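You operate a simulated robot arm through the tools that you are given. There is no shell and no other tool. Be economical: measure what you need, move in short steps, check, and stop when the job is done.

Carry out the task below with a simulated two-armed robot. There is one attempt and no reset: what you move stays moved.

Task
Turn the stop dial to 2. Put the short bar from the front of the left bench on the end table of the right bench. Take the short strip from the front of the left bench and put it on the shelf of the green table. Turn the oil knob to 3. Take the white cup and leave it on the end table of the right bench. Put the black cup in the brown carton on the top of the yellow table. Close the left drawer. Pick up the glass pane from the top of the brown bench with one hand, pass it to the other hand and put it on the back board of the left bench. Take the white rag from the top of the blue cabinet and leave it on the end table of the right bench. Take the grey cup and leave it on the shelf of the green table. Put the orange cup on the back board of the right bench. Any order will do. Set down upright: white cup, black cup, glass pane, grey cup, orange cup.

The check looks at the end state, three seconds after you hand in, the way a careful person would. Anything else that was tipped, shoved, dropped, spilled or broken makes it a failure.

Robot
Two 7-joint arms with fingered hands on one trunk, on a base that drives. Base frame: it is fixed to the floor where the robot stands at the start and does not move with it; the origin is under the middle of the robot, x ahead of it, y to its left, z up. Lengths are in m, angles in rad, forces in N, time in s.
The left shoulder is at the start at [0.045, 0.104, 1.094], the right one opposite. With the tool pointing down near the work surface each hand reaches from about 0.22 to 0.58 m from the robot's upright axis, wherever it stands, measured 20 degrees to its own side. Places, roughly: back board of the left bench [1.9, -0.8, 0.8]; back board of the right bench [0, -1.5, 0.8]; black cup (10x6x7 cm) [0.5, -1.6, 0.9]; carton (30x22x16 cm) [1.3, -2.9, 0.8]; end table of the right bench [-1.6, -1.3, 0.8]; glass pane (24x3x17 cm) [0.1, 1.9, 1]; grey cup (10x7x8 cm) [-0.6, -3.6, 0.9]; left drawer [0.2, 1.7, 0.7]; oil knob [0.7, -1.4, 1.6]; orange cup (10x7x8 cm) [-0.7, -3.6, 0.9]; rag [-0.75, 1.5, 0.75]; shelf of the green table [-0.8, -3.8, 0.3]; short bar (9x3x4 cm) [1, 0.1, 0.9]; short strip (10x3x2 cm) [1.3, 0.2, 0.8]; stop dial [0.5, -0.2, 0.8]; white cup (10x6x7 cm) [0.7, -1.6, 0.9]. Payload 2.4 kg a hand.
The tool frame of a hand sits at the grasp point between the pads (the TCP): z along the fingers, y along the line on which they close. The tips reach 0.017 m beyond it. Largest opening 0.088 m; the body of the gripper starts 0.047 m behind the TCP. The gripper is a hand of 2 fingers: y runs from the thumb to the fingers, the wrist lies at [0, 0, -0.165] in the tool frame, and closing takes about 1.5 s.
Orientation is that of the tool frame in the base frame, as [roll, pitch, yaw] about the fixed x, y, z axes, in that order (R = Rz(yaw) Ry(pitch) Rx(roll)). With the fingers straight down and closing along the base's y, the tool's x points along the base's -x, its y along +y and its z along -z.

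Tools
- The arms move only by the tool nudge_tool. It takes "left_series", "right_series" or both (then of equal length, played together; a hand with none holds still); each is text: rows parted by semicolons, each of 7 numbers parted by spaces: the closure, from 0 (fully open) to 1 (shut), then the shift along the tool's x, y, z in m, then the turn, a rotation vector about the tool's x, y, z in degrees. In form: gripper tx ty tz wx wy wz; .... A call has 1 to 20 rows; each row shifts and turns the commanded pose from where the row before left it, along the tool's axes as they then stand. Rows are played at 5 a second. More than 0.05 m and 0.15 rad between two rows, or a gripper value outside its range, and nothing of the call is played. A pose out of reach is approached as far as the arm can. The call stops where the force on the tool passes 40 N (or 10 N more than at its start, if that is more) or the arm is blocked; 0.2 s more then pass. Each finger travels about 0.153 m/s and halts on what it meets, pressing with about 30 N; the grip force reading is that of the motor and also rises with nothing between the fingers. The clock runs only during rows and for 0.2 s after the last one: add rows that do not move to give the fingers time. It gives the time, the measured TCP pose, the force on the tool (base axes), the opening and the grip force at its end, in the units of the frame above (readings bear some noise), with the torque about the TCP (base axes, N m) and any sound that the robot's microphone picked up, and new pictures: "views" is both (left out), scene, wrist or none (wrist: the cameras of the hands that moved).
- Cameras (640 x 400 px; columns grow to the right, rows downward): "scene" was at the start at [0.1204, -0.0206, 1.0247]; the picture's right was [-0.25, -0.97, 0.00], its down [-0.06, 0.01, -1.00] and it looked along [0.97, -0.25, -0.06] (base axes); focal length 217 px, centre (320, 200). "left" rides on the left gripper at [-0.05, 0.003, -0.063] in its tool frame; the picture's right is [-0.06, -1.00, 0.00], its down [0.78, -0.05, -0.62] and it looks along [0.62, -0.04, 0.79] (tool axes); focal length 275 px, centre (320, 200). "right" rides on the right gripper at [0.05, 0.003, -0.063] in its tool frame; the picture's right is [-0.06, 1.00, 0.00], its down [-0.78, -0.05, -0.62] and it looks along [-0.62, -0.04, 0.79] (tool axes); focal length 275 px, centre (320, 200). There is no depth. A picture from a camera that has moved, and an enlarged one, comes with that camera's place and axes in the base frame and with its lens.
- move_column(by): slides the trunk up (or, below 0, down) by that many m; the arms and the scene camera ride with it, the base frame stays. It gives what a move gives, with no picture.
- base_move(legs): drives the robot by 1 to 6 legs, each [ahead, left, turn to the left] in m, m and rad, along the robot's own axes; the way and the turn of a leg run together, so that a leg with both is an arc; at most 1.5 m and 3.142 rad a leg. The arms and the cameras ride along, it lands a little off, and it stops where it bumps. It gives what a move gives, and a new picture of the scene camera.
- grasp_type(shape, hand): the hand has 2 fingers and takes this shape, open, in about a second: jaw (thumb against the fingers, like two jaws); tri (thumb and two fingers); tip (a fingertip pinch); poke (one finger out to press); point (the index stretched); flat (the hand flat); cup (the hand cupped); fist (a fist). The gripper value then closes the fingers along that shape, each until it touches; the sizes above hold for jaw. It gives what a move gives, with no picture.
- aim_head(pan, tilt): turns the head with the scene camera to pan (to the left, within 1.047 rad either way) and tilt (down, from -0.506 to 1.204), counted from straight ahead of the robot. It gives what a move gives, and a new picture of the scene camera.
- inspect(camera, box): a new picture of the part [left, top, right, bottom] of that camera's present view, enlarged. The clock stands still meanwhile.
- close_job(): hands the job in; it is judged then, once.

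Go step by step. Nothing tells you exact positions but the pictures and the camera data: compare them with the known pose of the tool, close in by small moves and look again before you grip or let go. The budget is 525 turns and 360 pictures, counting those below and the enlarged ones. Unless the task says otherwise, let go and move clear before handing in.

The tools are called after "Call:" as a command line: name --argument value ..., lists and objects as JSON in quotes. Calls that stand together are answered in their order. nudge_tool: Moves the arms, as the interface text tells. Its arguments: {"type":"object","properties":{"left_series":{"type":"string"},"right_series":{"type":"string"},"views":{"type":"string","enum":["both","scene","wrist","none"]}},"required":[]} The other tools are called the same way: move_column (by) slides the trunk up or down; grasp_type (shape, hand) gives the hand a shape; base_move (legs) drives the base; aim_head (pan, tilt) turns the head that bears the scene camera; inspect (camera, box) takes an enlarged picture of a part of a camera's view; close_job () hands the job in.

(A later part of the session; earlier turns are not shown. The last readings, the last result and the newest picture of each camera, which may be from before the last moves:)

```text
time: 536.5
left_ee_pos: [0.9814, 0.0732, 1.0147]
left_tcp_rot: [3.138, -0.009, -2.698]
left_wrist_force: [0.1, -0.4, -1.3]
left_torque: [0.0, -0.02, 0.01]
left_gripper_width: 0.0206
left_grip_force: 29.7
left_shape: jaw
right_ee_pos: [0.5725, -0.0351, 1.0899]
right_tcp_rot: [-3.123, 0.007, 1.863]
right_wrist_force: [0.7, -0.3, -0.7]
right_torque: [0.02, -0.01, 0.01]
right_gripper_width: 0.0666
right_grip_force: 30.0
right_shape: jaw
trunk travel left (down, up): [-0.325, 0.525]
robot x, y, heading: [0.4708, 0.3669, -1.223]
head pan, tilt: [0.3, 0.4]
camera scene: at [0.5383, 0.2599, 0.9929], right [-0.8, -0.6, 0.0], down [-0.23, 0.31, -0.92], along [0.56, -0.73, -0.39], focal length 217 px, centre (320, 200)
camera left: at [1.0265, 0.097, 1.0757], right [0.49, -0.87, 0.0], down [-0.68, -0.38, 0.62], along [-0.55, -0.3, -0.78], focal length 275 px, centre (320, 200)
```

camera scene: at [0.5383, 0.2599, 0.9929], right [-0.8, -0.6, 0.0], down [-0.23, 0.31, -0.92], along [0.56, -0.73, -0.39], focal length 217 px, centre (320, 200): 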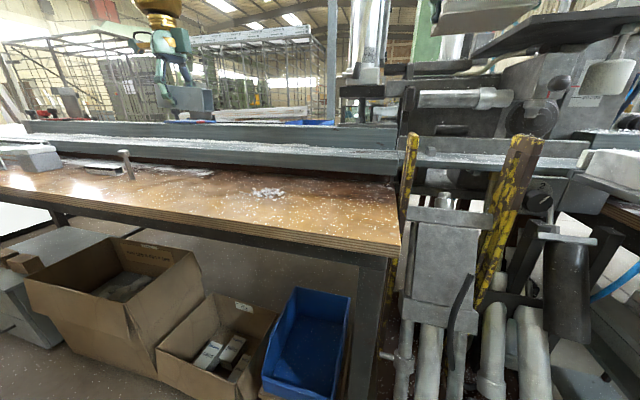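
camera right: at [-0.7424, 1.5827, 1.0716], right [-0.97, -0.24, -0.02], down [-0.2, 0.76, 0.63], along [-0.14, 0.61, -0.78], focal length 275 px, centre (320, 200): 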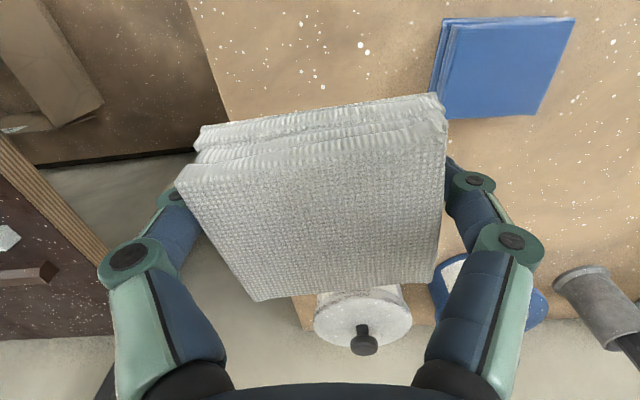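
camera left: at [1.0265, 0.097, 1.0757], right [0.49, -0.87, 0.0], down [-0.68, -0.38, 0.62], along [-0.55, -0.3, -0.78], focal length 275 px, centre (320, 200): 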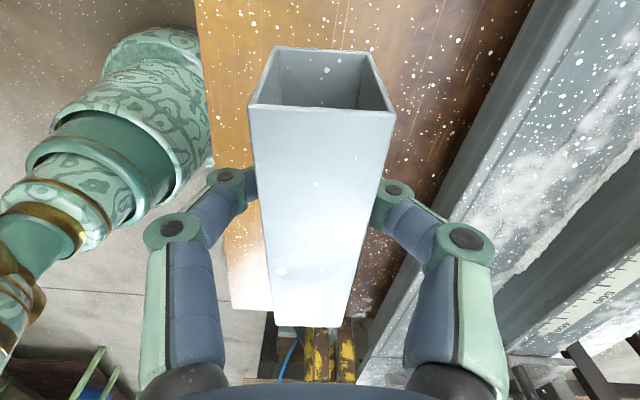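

Bar held. Now I drive both items around to the end table's end aisle.

Call:
nudge_tool --left_series "1 0 0 -.03 0 0 0;1 0 0 0 0 0 0" --views "none"

Call:
base_move --legs '[[-0.35, 0, 0], [0, 0, -1.815], [1.36, 0, 0], [0, 0, 0.478], [1.45, 0, 0], [0.64, 0, 0]]'

```text
time: 537.1
left_ee_pos: [0.9826, 0.075, 1.0437]
left_tcp_rot: [3.137, -0.005, -2.697]
left_wrist_force: [-0.6, -0.8, -1.8]
left_torque: [-0.01, -0.01, 0.0]
left_gripper_width: 0.0205
left_grip_force: 30.0
left_shape: jaw
right_ee_pos: [0.5718, -0.0364, 1.0893]
right_tcp_rot: [-3.123, 0.006, 1.864]
right_wrist_force: [-0.2, -0.2, -0.1]
right_torque: [-0.01, -0.01, 0.02]
right_gripper_width: 0.0666
right_grip_force: 30.1
right_shape: jaw
trunk travel left (down, up): [-0.325, 0.525]
robot x, y, heading: [0.4739, 0.3634, -1.222]
head pan, tilt: [0.3, 0.4]
```

```text
time: 561.4
left_ee_pos: [-2.8218, -1.2878, 1.0427]
left_tcp_rot: [3.137, -0.007, 2.285]
left_wrist_force: [-0.1, -0.2, -1.2]
left_torque: [-0.01, -0.01, -0.04]
left_gripper_width: 0.0204
left_grip_force: 30.2
left_shape: jaw
right_ee_pos: [-3.0368, -0.9208, 1.0898]
right_tcp_rot: [-3.125, 0.008, 0.56]
right_wrist_force: [0.0, -0.5, -0.1]
right_torque: [0.0, 0.01, -0.01]
right_gripper_width: 0.0668
right_grip_force: 30.1
right_shape: jaw
trunk travel left (down, up): [-0.325, 0.525]
robot x, y, heading: [-2.6793, -0.7181, -2.531]
head pan, tilt: [0.3, 0.4]
camera scene: at [-2.7636, -0.8084, 0.9929], right [-0.79, 0.61, 0.0], down [0.24, 0.31, -0.92], along [-0.56, -0.73, -0.39], focal length 217 px, centre (320, 200)
```

scene: 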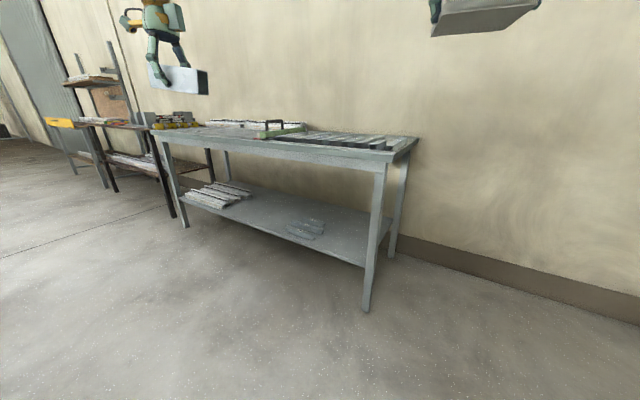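

Call:
base_move --legs '[[0, 0, 0.94], [0.95, 0, 0], [0, 0, 1.975]]'

Call:
aim_head --pan 0.0 --tilt 0.5

```text
time: 573.5
left_ee_pos: [-2.4392, -1.1307, 1.0424]
left_tcp_rot: [3.137, -0.009, -1.093]
left_wrist_force: [0.1, 0.3, -1.4]
left_torque: [0.04, 0.0, -0.02]
left_gripper_width: 0.0203
left_grip_force: 30.2
left_shape: jaw
right_ee_pos: [-2.3145, -1.5392, 1.0896]
right_tcp_rot: [-3.125, 0.007, -2.814]
right_wrist_force: [-0.5, -0.9, -0.3]
right_torque: [-0.01, -0.03, 0.0]
right_gripper_width: 0.0667
right_grip_force: 29.6
right_shape: jaw
trunk travel left (down, up): [-0.325, 0.525]
robot x, y, heading: [-2.709, -1.6492, 0.375]
head pan, tilt: [0.3, 0.4]
camera scene: at [-2.6074, -1.5785, 0.9929], right [0.63, -0.78, 0.0], down [-0.3, -0.25, -0.92], along [0.72, 0.58, -0.39], focal length 217 px, centre (320, 200)
```

scene: 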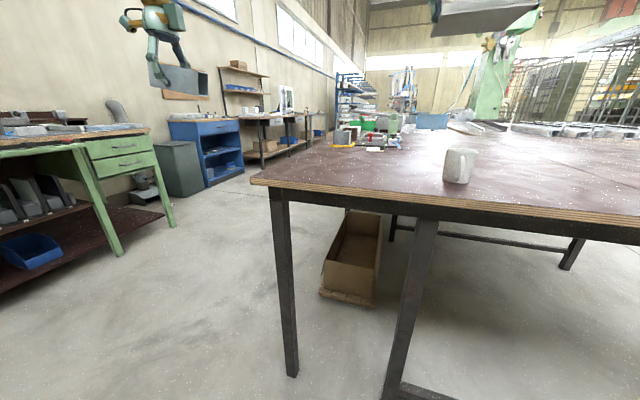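

```text
time: 574.3
left_ee_pos: [-2.4399, -1.131, 1.0425]
left_tcp_rot: [3.138, -0.006, -1.093]
left_wrist_force: [-0.5, -0.7, 0.1]
left_torque: [-0.01, -0.02, 0.02]
left_gripper_width: 0.0208
left_grip_force: 30.3
left_shape: jaw
right_ee_pos: [-2.315, -1.5388, 1.0902]
right_tcp_rot: [-3.122, 0.006, -2.816]
right_wrist_force: [-0.1, 1.2, -1.0]
right_torque: [-0.01, 0.04, -0.03]
right_gripper_width: 0.0666
right_grip_force: 30.1
right_shape: jaw
trunk travel left (down, up): [-0.325, 0.525]
robot x, y, heading: [-2.7108, -1.6534, 0.383]
head pan, tilt: [0.0, 0.499]
camera scene: at [-2.5949, -1.603, 0.9838], right [0.37, -0.93, 0.0], down [-0.44, -0.18, -0.88], along [0.81, 0.33, -0.48], focal length 217 px, centre (320, 200)
```

scene: 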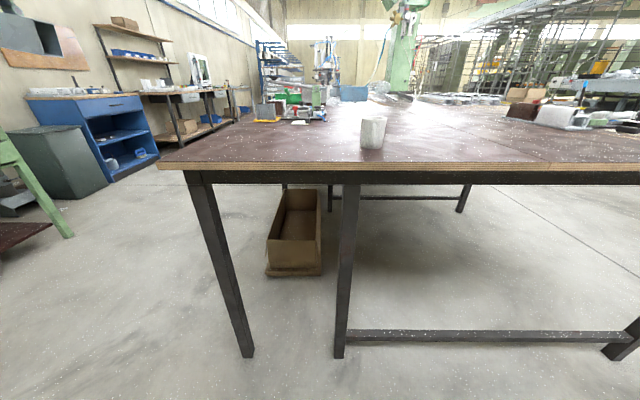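

Call:
base_move --legs '[[0.26, -0.215, 0]]'

Call:
nudge_tool --left_series "1 0 0 .04 0 0 0;1 0 0 .04 0 0 0;1 0 0 .04 0 0 0;1 0 0 .03 0 0 0;1 0 0 0 0 0 0;1 0 0 0 0 0 0" --right_series "1 -.02 -.03 .03 0 0 0;1 -.02 -.03 .03 0 0 0;1 0 0 .03 0 0 0;1 0 0 .03 0 0 0;1 0 0 .02 0 0 0;1 0 0 0 0 0 0" --views "both"

```text
time: 576.5
left_ee_pos: [-2.1238, -1.2276, 1.0442]
left_tcp_rot: [3.138, -0.008, -1.085]
left_wrist_force: [0.1, -0.7, -1.4]
left_torque: [0.01, 0.0, 0.0]
left_gripper_width: 0.0207
left_grip_force: 30.2
left_shape: jaw
right_ee_pos: [-1.9974, -1.6325, 1.0899]
right_tcp_rot: [-3.124, 0.008, -2.808]
right_wrist_force: [-0.3, 0.3, -0.1]
right_torque: [0.03, 0.01, 0.02]
right_gripper_width: 0.0665
right_grip_force: 30.3
right_shape: jaw
trunk travel left (down, up): [-0.325, 0.525]
robot x, y, heading: [-2.3884, -1.7486, 0.387]
head pan, tilt: [0.0, 0.499]
camera scene: at [-2.2761, -1.7005, 0.9838], right [0.38, -0.93, 0.0], down [-0.44, -0.18, -0.88], along [0.81, 0.33, -0.48], focal length 217 px, centre (320, 200)
```

scene: 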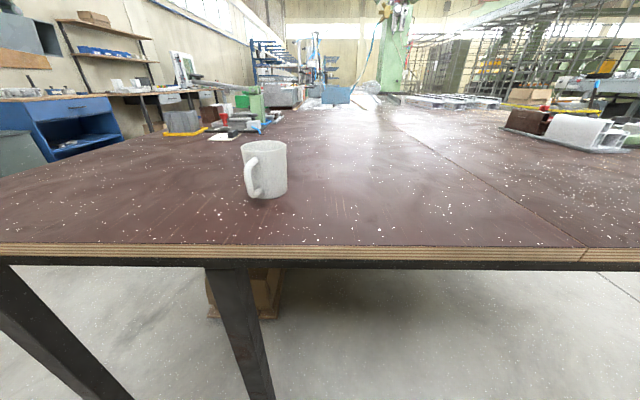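

```text
time: 577.9
left_ee_pos: [-2.1275, -1.2293, 0.8919]
left_tcp_rot: [3.14, -0.006, -1.083]
left_wrist_force: [0.0, 0.5, -1.3]
left_torque: [-0.01, 0.01, -0.01]
left_gripper_width: 0.0207
left_grip_force: 30.0
left_shape: jaw
right_ee_pos: [-1.9361, -1.6781, 0.9503]
right_tcp_rot: [-3.123, 0.008, -2.807]
right_wrist_force: [0.2, 0.6, -0.1]
right_torque: [-0.03, 0.02, -0.02]
right_gripper_width: 0.0666
right_grip_force: 30.4
right_shape: jaw
trunk travel left (down, up): [-0.325, 0.525]
robot x, y, heading: [-2.3898, -1.7505, 0.391]
head pan, tilt: [0.0, 0.499]
camera scene: at [-2.2762, -1.7006, 0.9838], right [0.38, -0.93, 0.0], down [-0.44, -0.18, -0.88], along [0.81, 0.33, -0.48], focal length 217 px, centre (320, 200)
camera right: at [-1.9851, -1.6906, 1.0122], right [-0.27, 0.96, -0.02], down [0.75, 0.22, 0.62], along [0.61, 0.15, -0.78], focal length 275 px, centre (320, 200)
camera left: at [-2.1527, -1.1857, 0.9533], right [0.85, 0.52, 0.0], down [0.41, -0.67, 0.62], along [0.32, -0.53, -0.78], focal length 275 px, centre (320, 200)
```

scene: 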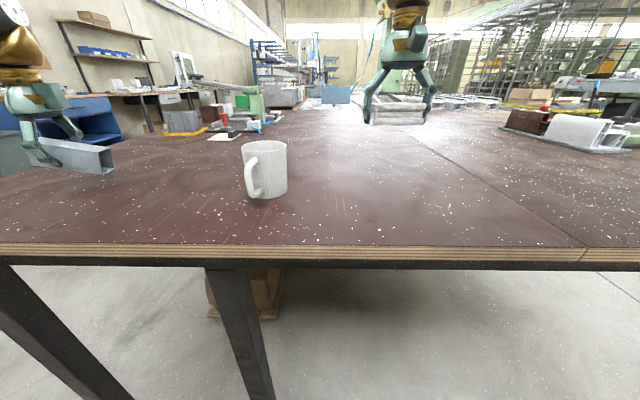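
right: 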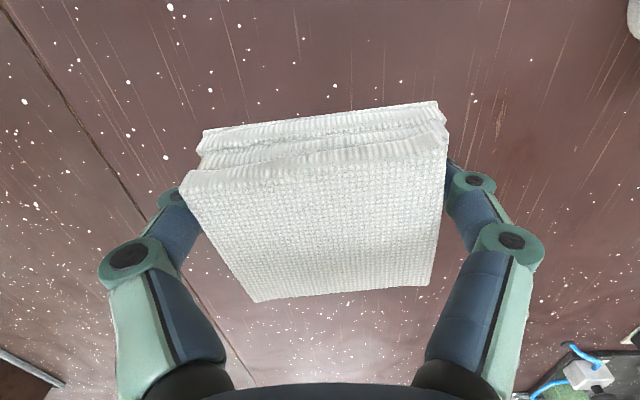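
left: 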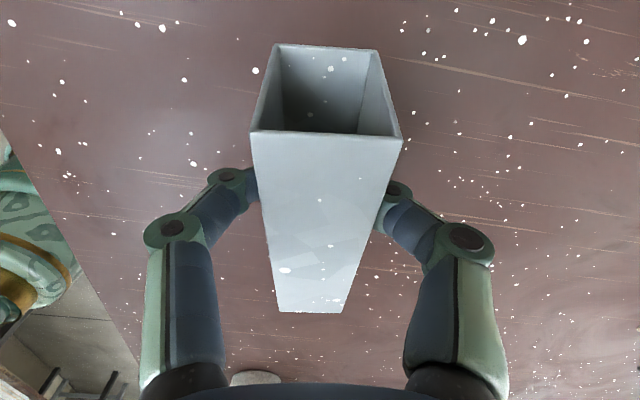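

Both are above clear end-table surface. Lowering both gently.

Call:
nudge_tool --left_series "1 0 0 .008 0 0 0;1 0 0 .007 0 0 0;1 0 0 .003 0 0 0;1 0 0 0 0 0 0;1 0 0 0 0 0 0" --right_series "1 0 0 .03 0 0 0;1 0 0 .03 0 0 0;1 0 0 .015 0 0 0;1 0 0 .005 0 0 0;1 0 0 0 0 0 0" --views "none"

```text
time: 579.1
left_ee_pos: [-2.1256, -1.2292, 0.875]
left_tcp_rot: [3.139, -0.007, -1.083]
left_wrist_force: [0.0, 0.0, -0.5]
left_torque: [-0.01, 0.0, -0.03]
left_gripper_width: 0.0208
left_grip_force: 30.0
left_shape: jaw
right_ee_pos: [-1.9376, -1.6778, 0.8707]
right_tcp_rot: [-3.123, 0.007, -2.81]
right_wrist_force: [0.0, -0.5, -0.6]
right_torque: [0.0, 0.02, -0.03]
right_gripper_width: 0.0667
right_grip_force: 29.6
right_shape: jaw
trunk travel left (down, up): [-0.325, 0.525]
robot x, y, heading: [-2.3891, -1.7514, 0.384]
head pan, tilt: [0.0, 0.499]
```

Call:
nudge_tool --left_series "1 0 0 .003 0 0 0;1 0 0 .003 0 0 0;1 0 0 0 0 0 0" --right_series "1 0 0 .003 0 0 0;1 0 0 .003 0 0 0;1 0 0 0 0 0 0" --views "none"

Call:
nudge_tool --left_series "1 0 0 .002 0 0 0;1 0 0 .002 0 0 0;1 0 0 0 0 0 0" --right_series "1 0 0 .002 0 0 0;1 0 0 .002 0 0 0;1 0 0 0 0 0 0" --views "wrist"

```text
time: 579.9
left_ee_pos: [-2.1256, -1.2288, 0.8686]
left_tcp_rot: [3.139, -0.008, -1.085]
left_wrist_force: [-0.2, -0.2, -1.0]
left_torque: [0.02, 0.0, -0.01]
left_gripper_width: 0.0209
left_grip_force: 29.7
left_shape: jaw
right_ee_pos: [-1.9367, -1.6808, 0.8659]
right_tcp_rot: [-3.125, 0.006, -2.809]
right_wrist_force: [0.0, -1.0, -0.3]
right_torque: [-0.04, 0.0, -0.02]
right_gripper_width: 0.0666
right_grip_force: 29.8
right_shape: jaw
trunk travel left (down, up): [-0.325, 0.525]
robot x, y, heading: [-2.3871, -1.7493, 0.388]
head pan, tilt: [0.0, 0.499]
```

```text
time: 580.7
left_ee_pos: [-2.1242, -1.2281, 0.8644]
left_tcp_rot: [3.138, -0.006, -1.085]
left_wrist_force: [0.1, -0.2, -0.9]
left_torque: [-0.01, -0.02, 0.0]
left_gripper_width: 0.021
left_grip_force: 29.6
left_shape: jaw
right_ee_pos: [-1.9373, -1.6798, 0.861]
right_tcp_rot: [-3.125, 0.006, -2.808]
right_wrist_force: [-0.5, -0.3, -0.5]
right_torque: [0.03, 0.01, 0.0]
right_gripper_width: 0.0665
right_grip_force: 30.1
right_shape: jaw
trunk travel left (down, up): [-0.325, 0.525]
robot x, y, heading: [-2.3904, -1.7528, 0.39]
head pan, tilt: [0.0, 0.499]
camera right: at [-1.9865, -1.6928, 0.9232], right [-0.27, 0.96, -0.02], down [0.75, 0.22, 0.62], along [0.61, 0.15, -0.78], focal length 275 px, centre (320, 200)
camera left: at [-2.1506, -1.185, 0.9267], right [0.85, 0.52, 0.0], down [0.41, -0.67, 0.62], along [0.32, -0.53, -0.78], focal length 275 px, centre (320, 200)
```

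right: 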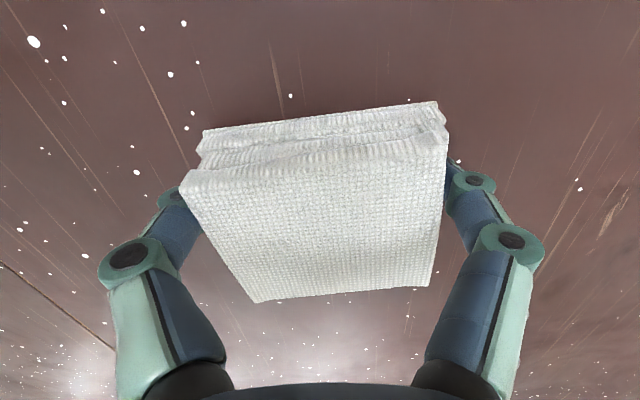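
left: 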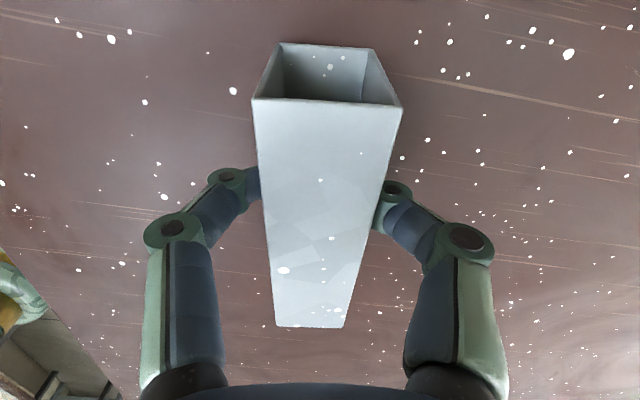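

Call:
nudge_tool --left_series "1 0 0 .003 0 0 0;1 0 0 .003 0 0 0;1 0 0 0 0 0 0" --right_series "1 0 0 .003 0 0 0;1 0 0 .003 0 0 0;1 0 0 0 0 0 0" --views "none"

Call:
nudge_tool --left_series "1 0 0 .003 0 0 0;1 0 0 .003 0 0 0;1 0 0 0 0 0 0" --right_series "1 0 0 .003 0 0 0;1 0 0 .003 0 0 0;1 0 0 0 0 0 0" --views "none"

```text
time: 581.5
left_ee_pos: [-2.1261, -1.2282, 0.8613]
left_tcp_rot: [3.141, -0.009, -1.084]
left_wrist_force: [0.1, -0.5, 2.7]
left_torque: [-0.02, -0.06, 0.03]
left_gripper_width: 0.021
left_grip_force: 30.3
left_shape: jaw
right_ee_pos: [-1.9375, -1.6804, 0.8565]
right_tcp_rot: [-3.124, 0.01, -2.808]
right_wrist_force: [2.8, -1.1, 18.3]
right_torque: [0.22, 0.04, -0.08]
right_gripper_width: 0.0636
right_grip_force: 29.8
right_shape: jaw
trunk travel left (down, up): [-0.325, 0.525]
robot x, y, heading: [-2.3871, -1.7496, 0.393]
head pan, tilt: [0.0, 0.499]
```

```text
time: 582.0
left_ee_pos: [-2.1255, -1.2282, 0.8576]
left_tcp_rot: [-3.136, -0.006, -1.083]
left_wrist_force: [-1.9, 0.7, 14.6]
left_torque: [-0.02, -0.01, 0.03]
left_gripper_width: 0.0237
left_grip_force: 29.4
left_shape: jaw
right_ee_pos: [-1.9375, -1.6781, 0.8552]
right_tcp_rot: [-3.13, 0.019, -2.806]
right_wrist_force: [-2.9, -2.0, 17.5]
right_torque: [-0.04, 0.04, 0.03]
right_gripper_width: 0.0597
right_grip_force: 30.1
right_shape: jaw
trunk travel left (down, up): [-0.325, 0.525]
robot x, y, heading: [-2.3927, -1.7482, 0.389]
head pan, tilt: [0.0, 0.499]
stopped in row 2 (right hand): the force on the tool passed its limit at 43 N (the readings are from after the stop); the commanded pose is now the measured one
```

Both rest on the table. Releasing both and lifting away.

Call:
nudge_tool --left_series ".8 0 0 -.002 0 0 0;.5 0 0 0 0 0 0;.2 0 0 0 0 0 0;.2 0 0 0 0 0 0;.2 0 0 -.03 0 0 0;.2 0 0 -.04 0 0 0;0 0 0 -.04 0 0 0;0 0 0 -.04 0 0 0;0 0 0 0 0 0 0" --right_series ".2 0 0 -.002 0 0 0;.1 0 0 0 0 0 0;0 0 0 0 0 0 0;0 0 0 0 0 0 0;0 0 0 -.03 0 0 0;0 0 0 -.04 0 0 0;0 0 0 -.04 0 0 0;0 0 0 -.04 0 0 0;0 0 0 0 0 0 0" --views "both"

```text
time: 582.8
left_ee_pos: [-2.1237, -1.2288, 0.8572]
left_tcp_rot: [3.139, -0.008, -1.085]
left_wrist_force: [0.2, -0.3, 1.6]
left_torque: [0.01, 0.04, 0.01]
left_gripper_width: 0.07
left_grip_force: 0.1
left_shape: jaw
right_ee_pos: [-1.9345, -1.6786, 0.8557]
right_tcp_rot: [-3.129, 0.017, -2.81]
right_wrist_force: [0.5, -1.0, 2.3]
right_torque: [0.08, 0.01, 0.02]
right_gripper_width: 0.0878
right_grip_force: 0.0
right_shape: jaw
trunk travel left (down, up): [-0.325, 0.525]
robot x, y, heading: [-2.3917, -1.7483, 0.388]
head pan, tilt: [0.0, 0.499]
stopped in row 3 (right hand): the force on the tool passed its limit at 42 N (the readings are from after the stop); the commanded pose is now the measured one
camera scene: at [-2.2763, -1.7011, 0.9833], right [0.38, -0.93, 0.0], down [-0.44, -0.18, -0.88], along [0.81, 0.33, -0.48], focal length 217 px, centre (320, 200)
camera right: at [-1.9851, -1.6917, 0.9178], right [-0.27, 0.96, -0.01], down [0.74, 0.21, 0.63], along [0.61, 0.16, -0.77], focal length 275 px, centre (320, 200)
camera left: at [-2.1496, -1.1854, 0.9182], right [0.85, 0.52, 0.0], down [0.41, -0.67, 0.62], along [0.32, -0.53, -0.78], focal length 275 px, centre (320, 200)
```

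scene: 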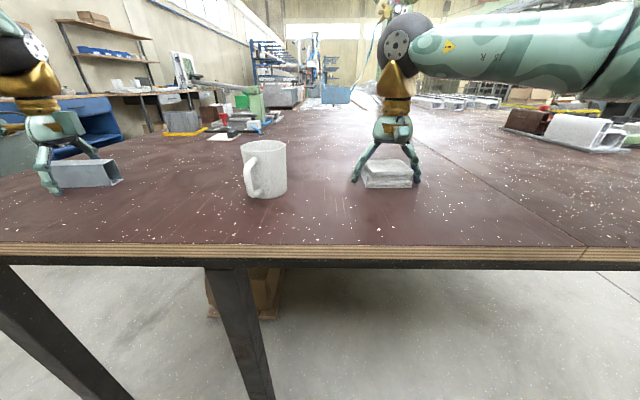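
right: 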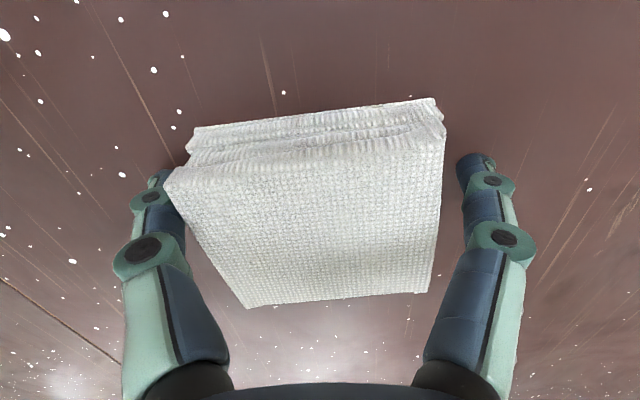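
left: 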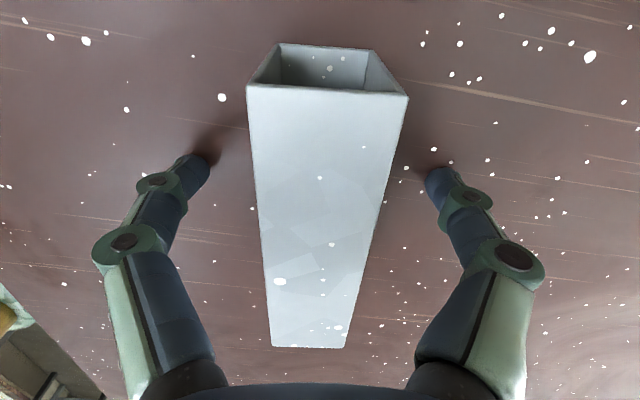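

Both released; now lifting both hands straight up.

Call:
nudge_tool --left_series ".2 0 0 -.03 0 0 0;.2 0 0 -.04 0 0 0;.2 0 0 -.04 0 0 0;0 0 0 -.04 0 0 0;0 0 0 0 0 0 0" --right_series "0 0 0 -.03 0 0 0;0 0 0 -.04 0 0 0;0 0 0 -.04 0 0 0;0 0 0 -.04 0 0 0;0 0 0 0 0 0 0" --views "scene"

```text
time: 584.0
left_ee_pos: [-2.1254, -1.2298, 1.0088]
left_tcp_rot: [3.14, -0.008, -1.085]
left_wrist_force: [-0.5, 0.6, 0.5]
left_torque: [0.0, -0.03, 0.0]
left_gripper_width: 0.0877
left_grip_force: 0.0
left_shape: jaw
right_ee_pos: [-1.9373, -1.6771, 1.006]
right_tcp_rot: [-3.131, 0.017, -2.81]
right_wrist_force: [0.2, 0.3, -0.2]
right_torque: [-0.04, -0.03, 0.0]
right_gripper_width: 0.0878
right_grip_force: 0.0
right_shape: jaw
trunk travel left (down, up): [-0.325, 0.525]
robot x, y, heading: [-2.3915, -1.7524, 0.388]
head pan, tilt: [0.0, 0.499]
camera scene: at [-2.2763, -1.7008, 0.9838], right [0.38, -0.93, 0.0], down [-0.44, -0.18, -0.88], along [0.81, 0.33, -0.48], focal length 217 px, centre (320, 200)
```

scene: 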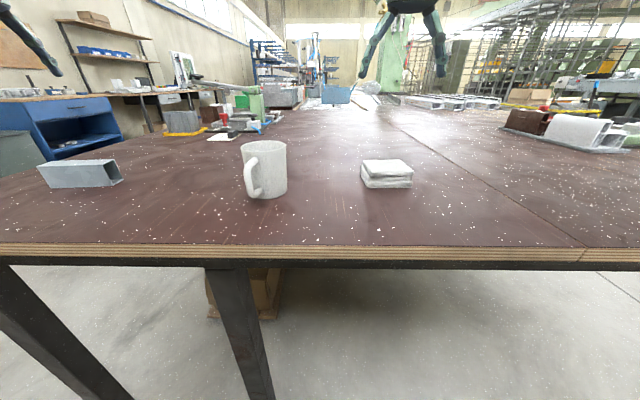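

All three end-table items are in place. Next the orange cup: I'll drive around to the green table and reset the left hand's yaw.

Call:
base_move --legs '[[-0.3, 0, 0], [0, 0, -1.6], [0.95, 0, 0], [0, 0, 1.085], [1.2, 0, 0], [0, 0, -1.06]]'

Call:
nudge_tool --left_series "0 0 0 0 0 0 8.2;0 0 0 0 0 0 8.2;0 0 0 0 0 0 8.2;0 0 0 0 0 0 8.2;0 0 0 0 0 0 8.2;0 0 0 0 0 0 8.2;0 0 0 0 0 0 8.2;0 0 0 0 0 0 8.2;0 0 0 0 0 0 8.2;0 0 0 0 0 0 8.2;0 0 0 0 0 0 8.2;0 0 0 0 0 0 8.2;0 0 0 -.04 0 0 4;0 0 -.04 0 0 0 0;0 0 -.04 0 0 0 0;0 0 -.04 0 0 0 0;0 0 0 0 0 0 0" --views "scene"

```text
time: 605.5
left_ee_pos: [-0.6001, -3.1604, 1.0067]
left_tcp_rot: [3.14, -0.009, -2.664]
left_wrist_force: [0.0, -0.5, 0.7]
left_torque: [0.01, -0.02, -0.01]
left_gripper_width: 0.0878
left_grip_force: 0.0
left_shape: jaw
right_ee_pos: [-1.0482, -3.3456, 1.0051]
right_tcp_rot: [-3.13, 0.017, 1.896]
right_wrist_force: [-0.1, 0.6, -0.2]
right_torque: [0.01, 0.01, 0.0]
right_gripper_width: 0.088
right_grip_force: 0.1
right_shape: jaw
trunk travel left (down, up): [-0.325, 0.525]
robot x, y, heading: [-1.116, -2.8901, -1.191]
head pan, tilt: [0.0, 0.499]
camera scene: at [-1.0718, -3.004, 0.9838], right [-0.93, -0.37, 0.0], down [-0.18, 0.44, -0.88], along [0.33, -0.81, -0.48], focal length 217 px, centre (320, 200)
```

scene: 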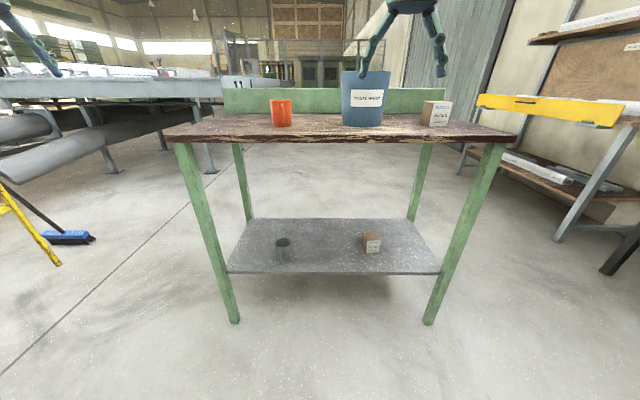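

```text
time: 609.1
left_ee_pos: [-0.7164, -3.1908, 1.053]
left_tcp_rot: [-3.133, -0.001, 1.833]
left_wrist_force: [0.2, -0.3, 0.7]
left_torque: [-0.01, -0.02, 0.03]
left_gripper_width: 0.088
left_grip_force: 0.0
left_shape: jaw
right_ee_pos: [-1.0483, -3.3444, 1.0042]
right_tcp_rot: [-3.129, 0.018, 1.896]
right_wrist_force: [0.1, -0.2, 0.0]
right_torque: [0.01, -0.05, -0.02]
right_gripper_width: 0.0874
right_grip_force: 0.1
right_shape: jaw
trunk travel left (down, up): [-0.325, 0.525]
robot x, y, heading: [-1.1125, -2.893, -1.19]
head pan, tilt: [0.0, 0.499]
camera scene: at [-1.0719, -3.004, 0.9838], right [-0.93, -0.37, 0.0], down [-0.18, 0.44, -0.88], along [0.33, -0.81, -0.48], focal length 217 px, centre (320, 200)
```

scene: 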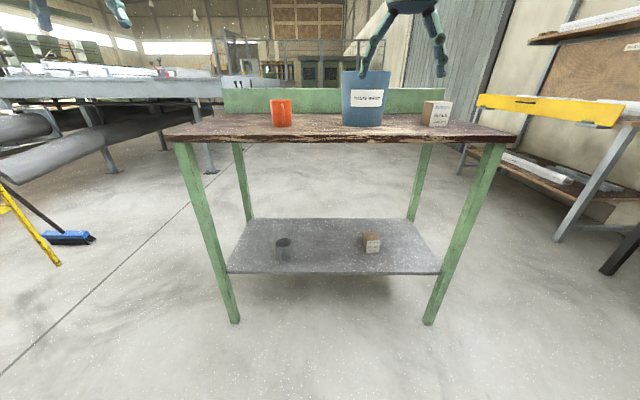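

I'll tuck the right hand back and up so it clears the waste bucket, then move in for the orange cup.

Call:
nudge_tool --right_series "0 .03 0 -.03 0 0 0;0 .03 0 -.03 0 0 0;0 .03 0 -.04 0 0 0;0 .03 0 -.04 0 0 0;0 0 0 0 0 0 0" --views "none"

Call:
base_move --legs '[[0.38, -0.02, 0]]'

Call:
aim_head --pan 0.2 --tilt 0.6

```text
time: 610.3
left_ee_pos: [-0.7163, -3.1907, 1.053]
left_tcp_rot: [-3.132, 0.0, 1.831]
left_wrist_force: [0.1, -0.5, 0.0]
left_torque: [0.0, 0.01, 0.0]
left_gripper_width: 0.0879
left_grip_force: 0.0
left_shape: jaw
right_ee_pos: [-1.0861, -3.2282, 1.141]
right_tcp_rot: [-3.129, 0.017, 1.895]
right_wrist_force: [-0.8, -0.4, -0.5]
right_torque: [-0.03, 0.01, -0.03]
right_gripper_width: 0.088
right_grip_force: 0.1
right_shape: jaw
trunk travel left (down, up): [-0.325, 0.525]
robot x, y, heading: [-1.1203, -2.8939, -1.19]
head pan, tilt: [0.0, 0.499]
```

```text
time: 612.7
left_ee_pos: [-0.5868, -3.5456, 1.0526]
left_tcp_rot: [-3.133, 0.002, 1.843]
left_wrist_force: [0.2, 0.0, -0.2]
left_torque: [0.05, -0.03, 0.01]
left_gripper_width: 0.0879
left_grip_force: 0.0
left_shape: jaw
right_ee_pos: [-0.9575, -3.588, 1.1402]
right_tcp_rot: [-3.128, 0.015, 1.91]
right_wrist_force: [0.0, 0.0, 0.1]
right_torque: [-0.01, 0.0, -0.01]
right_gripper_width: 0.0878
right_grip_force: 0.1
right_shape: jaw
trunk travel left (down, up): [-0.325, 0.525]
robot x, y, heading: [-0.9916, -3.2523, -1.176]
head pan, tilt: [0.0, 0.499]
camera scene: at [-0.9454, -3.3636, 0.9838], right [-0.92, -0.38, 0.0], down [-0.18, 0.44, -0.88], along [0.34, -0.81, -0.48], focal length 217 px, centre (320, 200)
```

scene: 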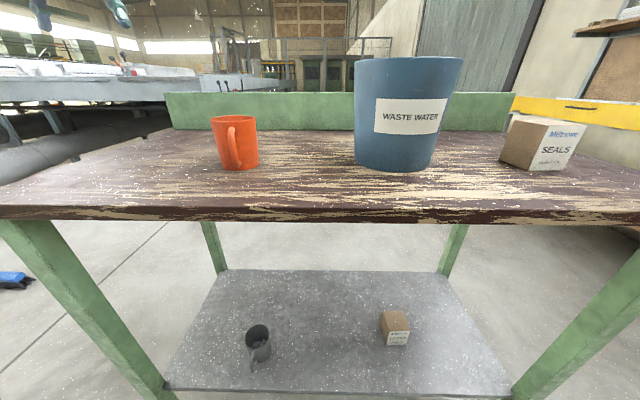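

```text
time: 613.5
left_ee_pos: [-0.5869, -3.5453, 1.0525]
left_tcp_rot: [-3.133, 0.0, 1.844]
left_wrist_force: [0.7, 1.2, -0.5]
left_torque: [-0.02, 0.0, -0.01]
left_gripper_width: 0.088
left_grip_force: 0.1
left_shape: jaw
right_ee_pos: [-0.9572, -3.5874, 1.1409]
right_tcp_rot: [-3.129, 0.018, 1.91]
right_wrist_force: [-0.1, -0.7, -0.6]
right_torque: [-0.02, 0.0, -0.01]
right_gripper_width: 0.088
right_grip_force: 0.1
right_shape: jaw
trunk travel left (down, up): [-0.325, 0.525]
robot x, y, heading: [-0.9913, -3.2523, -1.177]
head pan, tilt: [0.201, 0.6]
camera scene: at [-0.9309, -3.3527, 0.9748], right [-0.83, -0.56, 0.0], down [-0.32, 0.47, -0.83], along [0.46, -0.68, -0.56], focal length 217 px, centre (320, 200)
```

scene: 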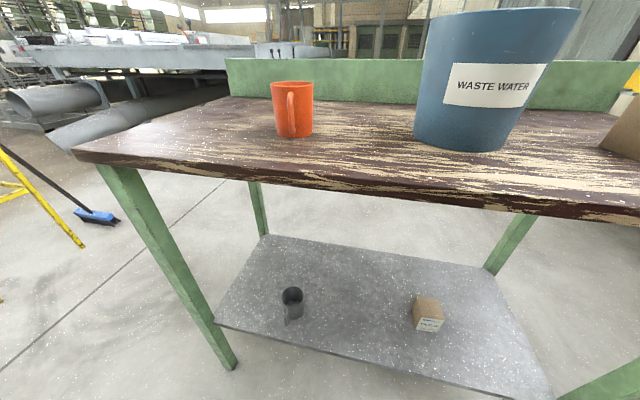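

Orange rim confirmed at ≈[−0.685, −3.642, 0.934]. Moving the left hand over it.

Call:
nudge_tool --left_series "0 -.0225 -.04 0 0 0 0;0 -.0225 -.04 0 0 0 0;0 -.022 -.0405 0 0 0 0;0 0 0 .02 0 0 0;0 0 0 0 0 0 0" --views "wrist"

```text
time: 614.6
left_ee_pos: [-0.6755, -3.6326, 1.0318]
left_tcp_rot: [-3.133, 0.0, 1.847]
left_wrist_force: [0.4, 0.1, 0.0]
left_torque: [-0.02, 0.0, 0.01]
left_gripper_width: 0.0878
left_grip_force: 0.1
left_shape: jaw
left hand out of reach, approached as far as the arm can: row 3
right_ee_pos: [-0.9577, -3.5868, 1.1403]
right_tcp_rot: [-3.131, 0.018, 1.91]
right_wrist_force: [-0.3, -0.9, -0.1]
right_torque: [-0.02, -0.02, -0.01]
right_gripper_width: 0.0878
right_grip_force: 0.0
right_shape: jaw
trunk travel left (down, up): [-0.325, 0.525]
robot x, y, heading: [-0.9956, -3.2541, -1.174]
head pan, tilt: [0.201, 0.6]
camera left: at [-0.6587, -3.6784, 1.0942], right [-0.94, -0.33, 0.01], down [-0.25, 0.74, 0.62], along [-0.21, 0.58, -0.79], focal length 275 px, centre (320, 200)
```

left: 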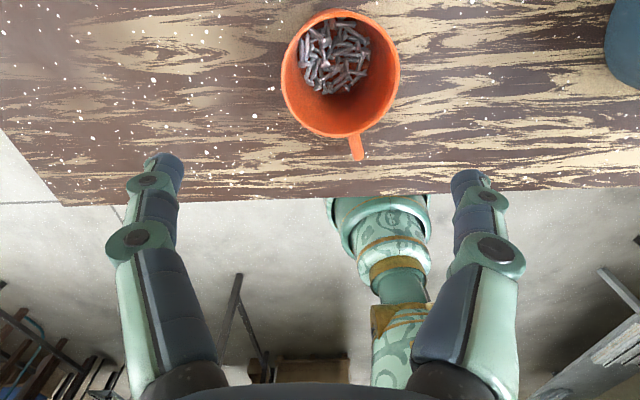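

Call:
base_move --legs '[[0.013, -0.014, 0]]'

Call:
nudge_tool --left_series "0 0 0 .03 0 0 0;0 0 0 0 0 0 0" --views "wrist"

```text
time: 615.4
left_ee_pos: [-0.6845, -3.6498, 1.0323]
left_tcp_rot: [-3.134, 0.0, 1.845]
left_wrist_force: [0.7, 0.7, 0.0]
left_torque: [0.01, -0.02, 0.0]
left_gripper_width: 0.0877
left_grip_force: 0.1
left_shape: jaw
right_ee_pos: [-0.9662, -3.6049, 1.14]
right_tcp_rot: [-3.13, 0.018, 1.908]
right_wrist_force: [-0.3, -0.4, -0.1]
right_torque: [0.0, 0.0, 0.03]
right_gripper_width: 0.088
right_grip_force: 0.1
right_shape: jaw
trunk travel left (down, up): [-0.325, 0.525]
robot x, y, heading: [-1.0035, -3.2687, -1.179]
head pan, tilt: [0.201, 0.6]
camera scene: at [-0.9395, -3.3707, 0.9747], right [-0.83, -0.56, 0.0], down [-0.32, 0.47, -0.82], along [0.46, -0.68, -0.57], focal length 217 px, centre (320, 200)
```

scene: 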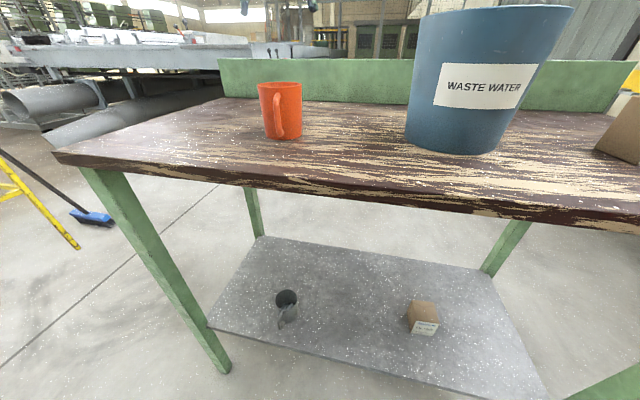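

```text
time: 616.0
left_ee_pos: [-0.6856, -3.6503, 1.0027]
left_tcp_rot: [-3.132, -0.001, 1.845]
left_wrist_force: [0.0, -0.1, -0.2]
left_torque: [0.0, -0.08, 0.01]
left_gripper_width: 0.0878
left_grip_force: 0.0
left_shape: jaw
right_ee_pos: [-0.9667, -3.6058, 1.1409]
right_tcp_rot: [-3.129, 0.016, 1.908]
right_wrist_force: [0.0, -0.1, 0.7]
right_torque: [0.02, -0.04, 0.0]
right_gripper_width: 0.0879
right_grip_force: 0.1
right_shape: jaw
trunk travel left (down, up): [-0.325, 0.525]
robot x, y, heading: [-0.9986, -3.2681, -1.174]
head pan, tilt: [0.201, 0.6]
camera left: at [-0.668, -3.6971, 1.0642], right [-0.94, -0.33, 0.01], down [-0.25, 0.74, 0.62], along [-0.21, 0.58, -0.79], focal length 275 px, centre (320, 200)
```

left: 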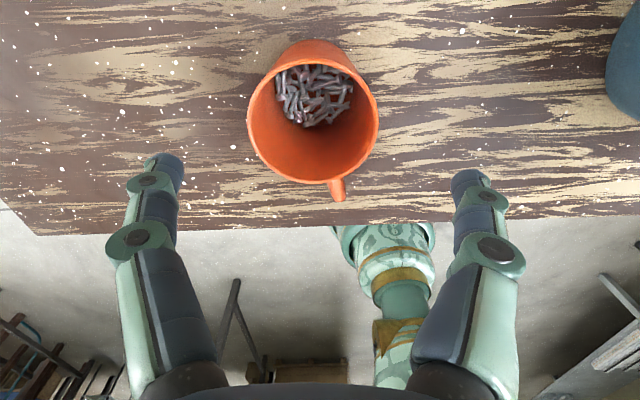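

Centred. Descending and gripping the orange cup.

Call:
nudge_tool --left_series "0 0 .002 .03 0 0 0;0 0 0 .03 0 0 0;0 0 0 .025 0 0 0;0 0 0 0 0 0 0;1 0 0 0 0 0 0;1 0 0 0 0 0 0;1 0 0 0 0 0 0;1 0 0 0 0 0 0;1 0 0 0 0 0 0;1 0 0 -.02 0 0 0;1 0 0 -.03 0 0 0;1 0 0 -.04 0 0 0;1 0 0 -.04 0 0 0;1 0 0 0 0 0 0" --views "both"

```text
time: 619.0
left_ee_pos: [-0.6822, -3.6489, 1.0463]
left_tcp_rot: [-3.132, 0.0, 1.845]
left_wrist_force: [-0.6, -0.3, -1.8]
left_torque: [-0.01, 0.02, 0.01]
left_gripper_width: 0.0541
left_grip_force: 29.7
left_shape: jaw
right_ee_pos: [-0.9656, -3.605, 1.1403]
right_tcp_rot: [-3.13, 0.017, 1.907]
right_wrist_force: [-0.3, 0.0, -0.3]
right_torque: [0.01, -0.02, -0.01]
right_gripper_width: 0.088
right_grip_force: 0.1
right_shape: jaw
trunk travel left (down, up): [-0.325, 0.525]
robot x, y, heading: [-1.0012, -3.2668, -1.175]
head pan, tilt: [0.201, 0.6]
camera scene: at [-0.9394, -3.3705, 0.9747], right [-0.83, -0.56, 0.0], down [-0.32, 0.47, -0.82], along [0.46, -0.68, -0.57], focal length 217 px, centre (320, 200)
camera left: at [-0.6645, -3.6961, 1.1072], right [-0.94, -0.33, 0.01], down [-0.25, 0.74, 0.62], along [-0.21, 0.58, -0.79], focal length 275 px, centre (320, 200)
```

scene: 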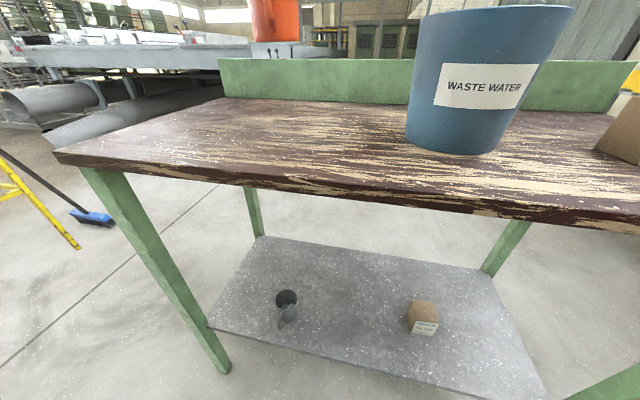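
left: 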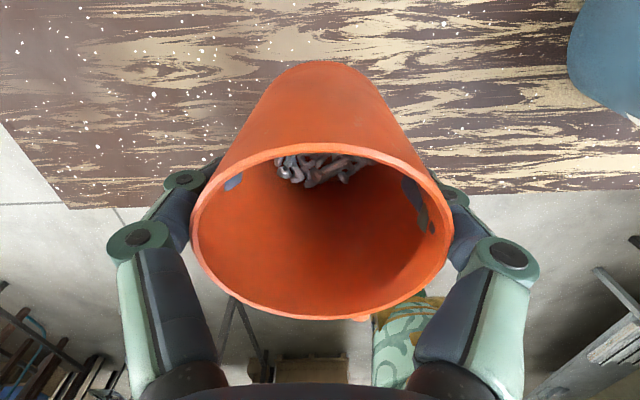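

Orange cup held. Driving to the right bench's back board near where the other cups stood.

Call:
base_move --legs '[[-0.4, 0, 0], [0, 0, 1.524], [1.45, 0, 0], [0.3, 0, 0], [0, 0, 1.58]]'

Call:
aim_head --pan 0.0 --tilt 0.5

```text
time: 637.5
left_ee_pos: [0.1474, -1.9139, 1.0448]
left_tcp_rot: [-3.131, -0.001, -1.307]
left_wrist_force: [0.2, -0.1, -0.9]
left_torque: [0.0, 0.02, 0.0]
left_gripper_width: 0.054
left_grip_force: 30.0
left_shape: jaw
right_ee_pos: [0.4319, -1.9597, 1.139]
right_tcp_rot: [-3.129, 0.017, -1.244]
right_wrist_force: [0.7, 0.0, -0.1]
right_torque: [0.02, 0.01, -0.02]
right_gripper_width: 0.088
right_grip_force: 0.2
right_shape: jaw
trunk travel left (down, up): [-0.325, 0.525]
robot x, y, heading: [0.464, -2.2977, 1.953]
head pan, tilt: [0.201, 0.6]
camera scene: at [0.4025, -2.19, 0.9747], right [0.83, 0.55, 0.0], down [0.31, -0.47, -0.82], along [-0.45, 0.69, -0.57], focal length 217 px, centre (320, 200)
```

scene: 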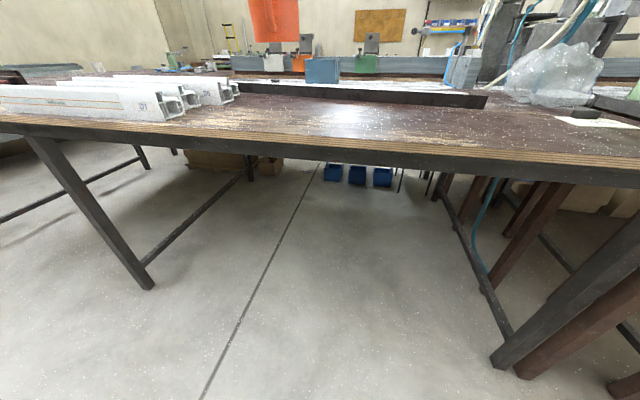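

```text
time: 638.2
left_ee_pos: [0.1497, -1.9138, 1.0445]
left_tcp_rot: [-3.134, 0.0, -1.307]
left_wrist_force: [0.8, -0.2, -1.0]
left_torque: [0.0, -0.02, 0.02]
left_gripper_width: 0.0539
left_grip_force: 29.4
left_shape: jaw
right_ee_pos: [0.4308, -1.9595, 1.1398]
right_tcp_rot: [-3.129, 0.016, -1.246]
right_wrist_force: [0.7, 0.4, -0.4]
right_torque: [0.02, -0.01, 0.0]
right_gripper_width: 0.0881
right_grip_force: 0.0
right_shape: jaw
trunk travel left (down, up): [-0.325, 0.525]
robot x, y, heading: [0.4624, -2.2925, 1.951]
head pan, tilt: [0.0, 0.499]
camera scene: at [0.4172, -2.1793, 0.9838], right [0.93, 0.37, 0.0], down [0.18, -0.44, -0.88], along [-0.33, 0.81, -0.48], focal length 217 px, centre (320, 200)
```

scene: 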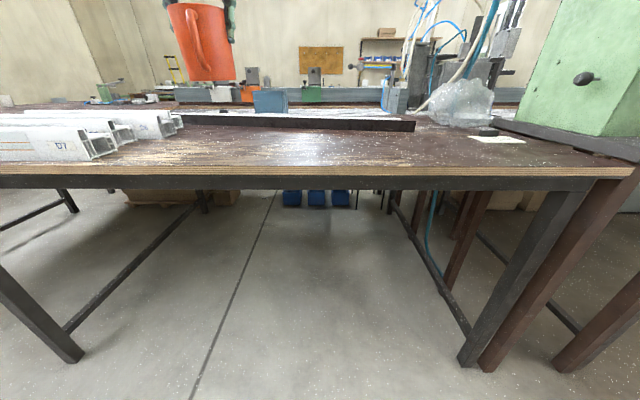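

The board is clear around [0.24, −1.66]. Moving in and lowering the orange cup.

Call:
base_move --legs '[[0.2, -0.178, 0]]'

Call:
nudge_tool --left_series "1 0 0 .03 0 0 0;1 0 0 .03 0 0 0;1 0 0 .03 0 0 0;1 0 0 .015 0 0 0;1 0 0 .008 0 0 0;1 0 0 0 0 0 0" --views "both"

```text
time: 640.1
left_ee_pos: [0.2474, -1.6587, 1.0445]
left_tcp_rot: [-3.132, 0.0, -1.314]
left_wrist_force: [-0.2, -0.5, -1.0]
left_torque: [0.01, 0.02, 0.0]
left_gripper_width: 0.0538
left_grip_force: 30.0
left_shape: jaw
right_ee_pos: [0.53, -1.7073, 1.1401]
right_tcp_rot: [-3.131, 0.017, -1.252]
right_wrist_force: [-1.3, 0.2, -0.3]
right_torque: [0.02, 0.01, 0.04]
right_gripper_width: 0.088
right_grip_force: 0.1
right_shape: jaw
trunk travel left (down, up): [-0.325, 0.525]
robot x, y, heading: [0.5576, -2.0456, 1.948]
head pan, tilt: [0.0, 0.499]
camera scene: at [0.5136, -1.927, 0.9838], right [0.93, 0.37, 0.0], down [0.18, -0.45, -0.88], along [-0.32, 0.82, -0.48], focal length 217 px, centre (320, 200)
```

scene: 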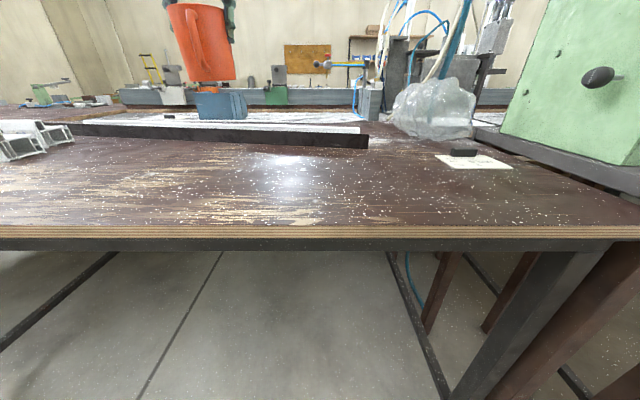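

```text
time: 641.5
left_ee_pos: [0.2473, -1.6587, 0.9321]
left_tcp_rot: [-3.132, 0.002, -1.315]
left_wrist_force: [0.2, -0.5, -1.1]
left_torque: [0.02, -0.01, -0.02]
left_gripper_width: 0.0538
left_grip_force: 29.5
left_shape: jaw
right_ee_pos: [0.5297, -1.7069, 1.1406]
right_tcp_rot: [-3.128, 0.018, -1.252]
right_wrist_force: [0.1, 0.0, 0.3]
right_torque: [-0.01, 0.03, -0.04]
right_gripper_width: 0.0879
right_grip_force: 0.0
right_shape: jaw
trunk travel left (down, up): [-0.325, 0.525]
robot x, y, heading: [0.5582, -2.0444, 1.946]
head pan, tilt: [0.0, 0.499]
camera scene: at [0.5135, -1.9272, 0.9838], right [0.93, 0.37, 0.0], down [0.18, -0.45, -0.88], along [-0.32, 0.82, -0.48], focal length 217 px, centre (320, 200)
camera left: at [0.232, -1.6118, 0.9937], right [0.95, 0.31, 0.01], down [0.24, -0.75, 0.62], along [0.2, -0.59, -0.79], focal length 275 px, centre (320, 200)
```

scene: 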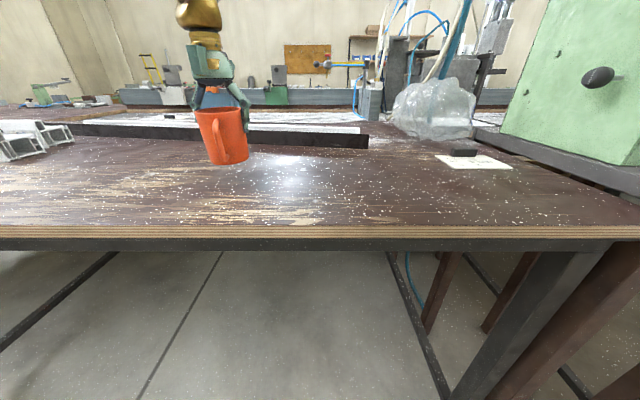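
left: 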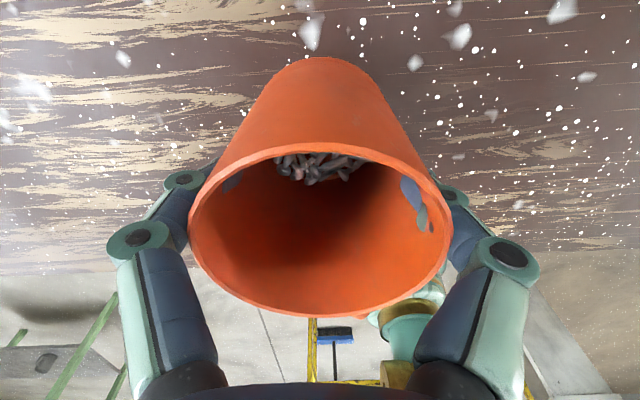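

Call:
nudge_tool --left_series "1 0 0 .01 0 0 0;1 0 0 .006 0 0 0;1 0 0 .004 0 0 0;1 0 0 0 0 0 0" --views "none"

Call:
nudge_tool --left_series "1 0 0 .003 0 0 0;1 0 0 .003 0 0 0;1 0 0 0 0 0 0" --views "none"

```text
time: 642.5
left_ee_pos: [0.2477, -1.6632, 0.9137]
left_tcp_rot: [-3.133, 0.001, -1.314]
left_wrist_force: [0.4, -0.4, -1.5]
left_torque: [0.01, -0.02, -0.02]
left_gripper_width: 0.0539
left_grip_force: 30.0
left_shape: jaw
left hand out of reach, approached as far as the arm can: row 1
right_ee_pos: [0.5303, -1.7081, 1.1408]
right_tcp_rot: [-3.129, 0.016, -1.251]
right_wrist_force: [0.3, -0.8, 1.0]
right_torque: [-0.03, 0.0, -0.01]
right_gripper_width: 0.0879
right_grip_force: 0.1
right_shape: jaw
trunk travel left (down, up): [-0.325, 0.525]
robot x, y, heading: [0.5584, -2.0437, 1.946]
head pan, tilt: [0.0, 0.499]
```

```text
time: 643.3
left_ee_pos: [0.2472, -1.6664, 0.9073]
left_tcp_rot: [-3.132, 0.0, -1.314]
left_wrist_force: [0.3, 0.0, -0.7]
left_torque: [-0.01, 0.04, -0.01]
left_gripper_width: 0.0538
left_grip_force: 30.3
left_shape: jaw
left hand out of reach, approached as far as the arm can: row 2
right_ee_pos: [0.5306, -1.7076, 1.1405]
right_tcp_rot: [-3.13, 0.017, -1.251]
right_wrist_force: [-0.4, 0.1, 0.0]
right_torque: [-0.01, 0.01, 0.05]
right_gripper_width: 0.0879
right_grip_force: 0.0
right_shape: jaw
trunk travel left (down, up): [-0.325, 0.525]
robot x, y, heading: [0.56, -2.0419, 1.944]
head pan, tilt: [0.0, 0.499]
```

Still free; a few millimetres more using the trunk.

Call:
move_column --by -0.004

Call:
move_column --by -0.004

```text
time: 643.9
left_ee_pos: [0.2462, -1.6665, 0.9042]
left_tcp_rot: [-3.133, -0.001, -1.311]
left_wrist_force: [-0.1, -0.4, -1.6]
left_torque: [-0.01, 0.01, 0.01]
left_gripper_width: 0.0539
left_grip_force: 30.1
left_shape: jaw
right_ee_pos: [0.5303, -1.7077, 1.1373]
right_tcp_rot: [-3.13, 0.017, -1.252]
right_wrist_force: [0.1, -0.2, 0.5]
right_torque: [0.0, -0.01, -0.02]
right_gripper_width: 0.0879
right_grip_force: 0.1
right_shape: jaw
trunk travel left (down, up): [-0.321, 0.529]
robot x, y, heading: [0.5588, -2.0441, 1.943]
head pan, tilt: [0.0, 0.499]
```

```text
time: 644.4
left_ee_pos: [0.2454, -1.6667, 0.9012]
left_tcp_rot: [-3.134, 0.0, -1.314]
left_wrist_force: [-0.2, 0.8, -0.3]
left_torque: [0.01, -0.03, 0.01]
left_gripper_width: 0.0538
left_grip_force: 29.8
left_shape: jaw
right_ee_pos: [0.531, -1.7084, 1.133]
right_tcp_rot: [-3.129, 0.016, -1.252]
right_wrist_force: [0.1, 0.4, -0.3]
right_torque: [0.0, 0.0, 0.0]
right_gripper_width: 0.0878
right_grip_force: 0.1
right_shape: jaw
trunk travel left (down, up): [-0.317, 0.533]
robot x, y, heading: [0.5597, -2.0453, 1.945]
head pan, tilt: [0.0, 0.499]
```

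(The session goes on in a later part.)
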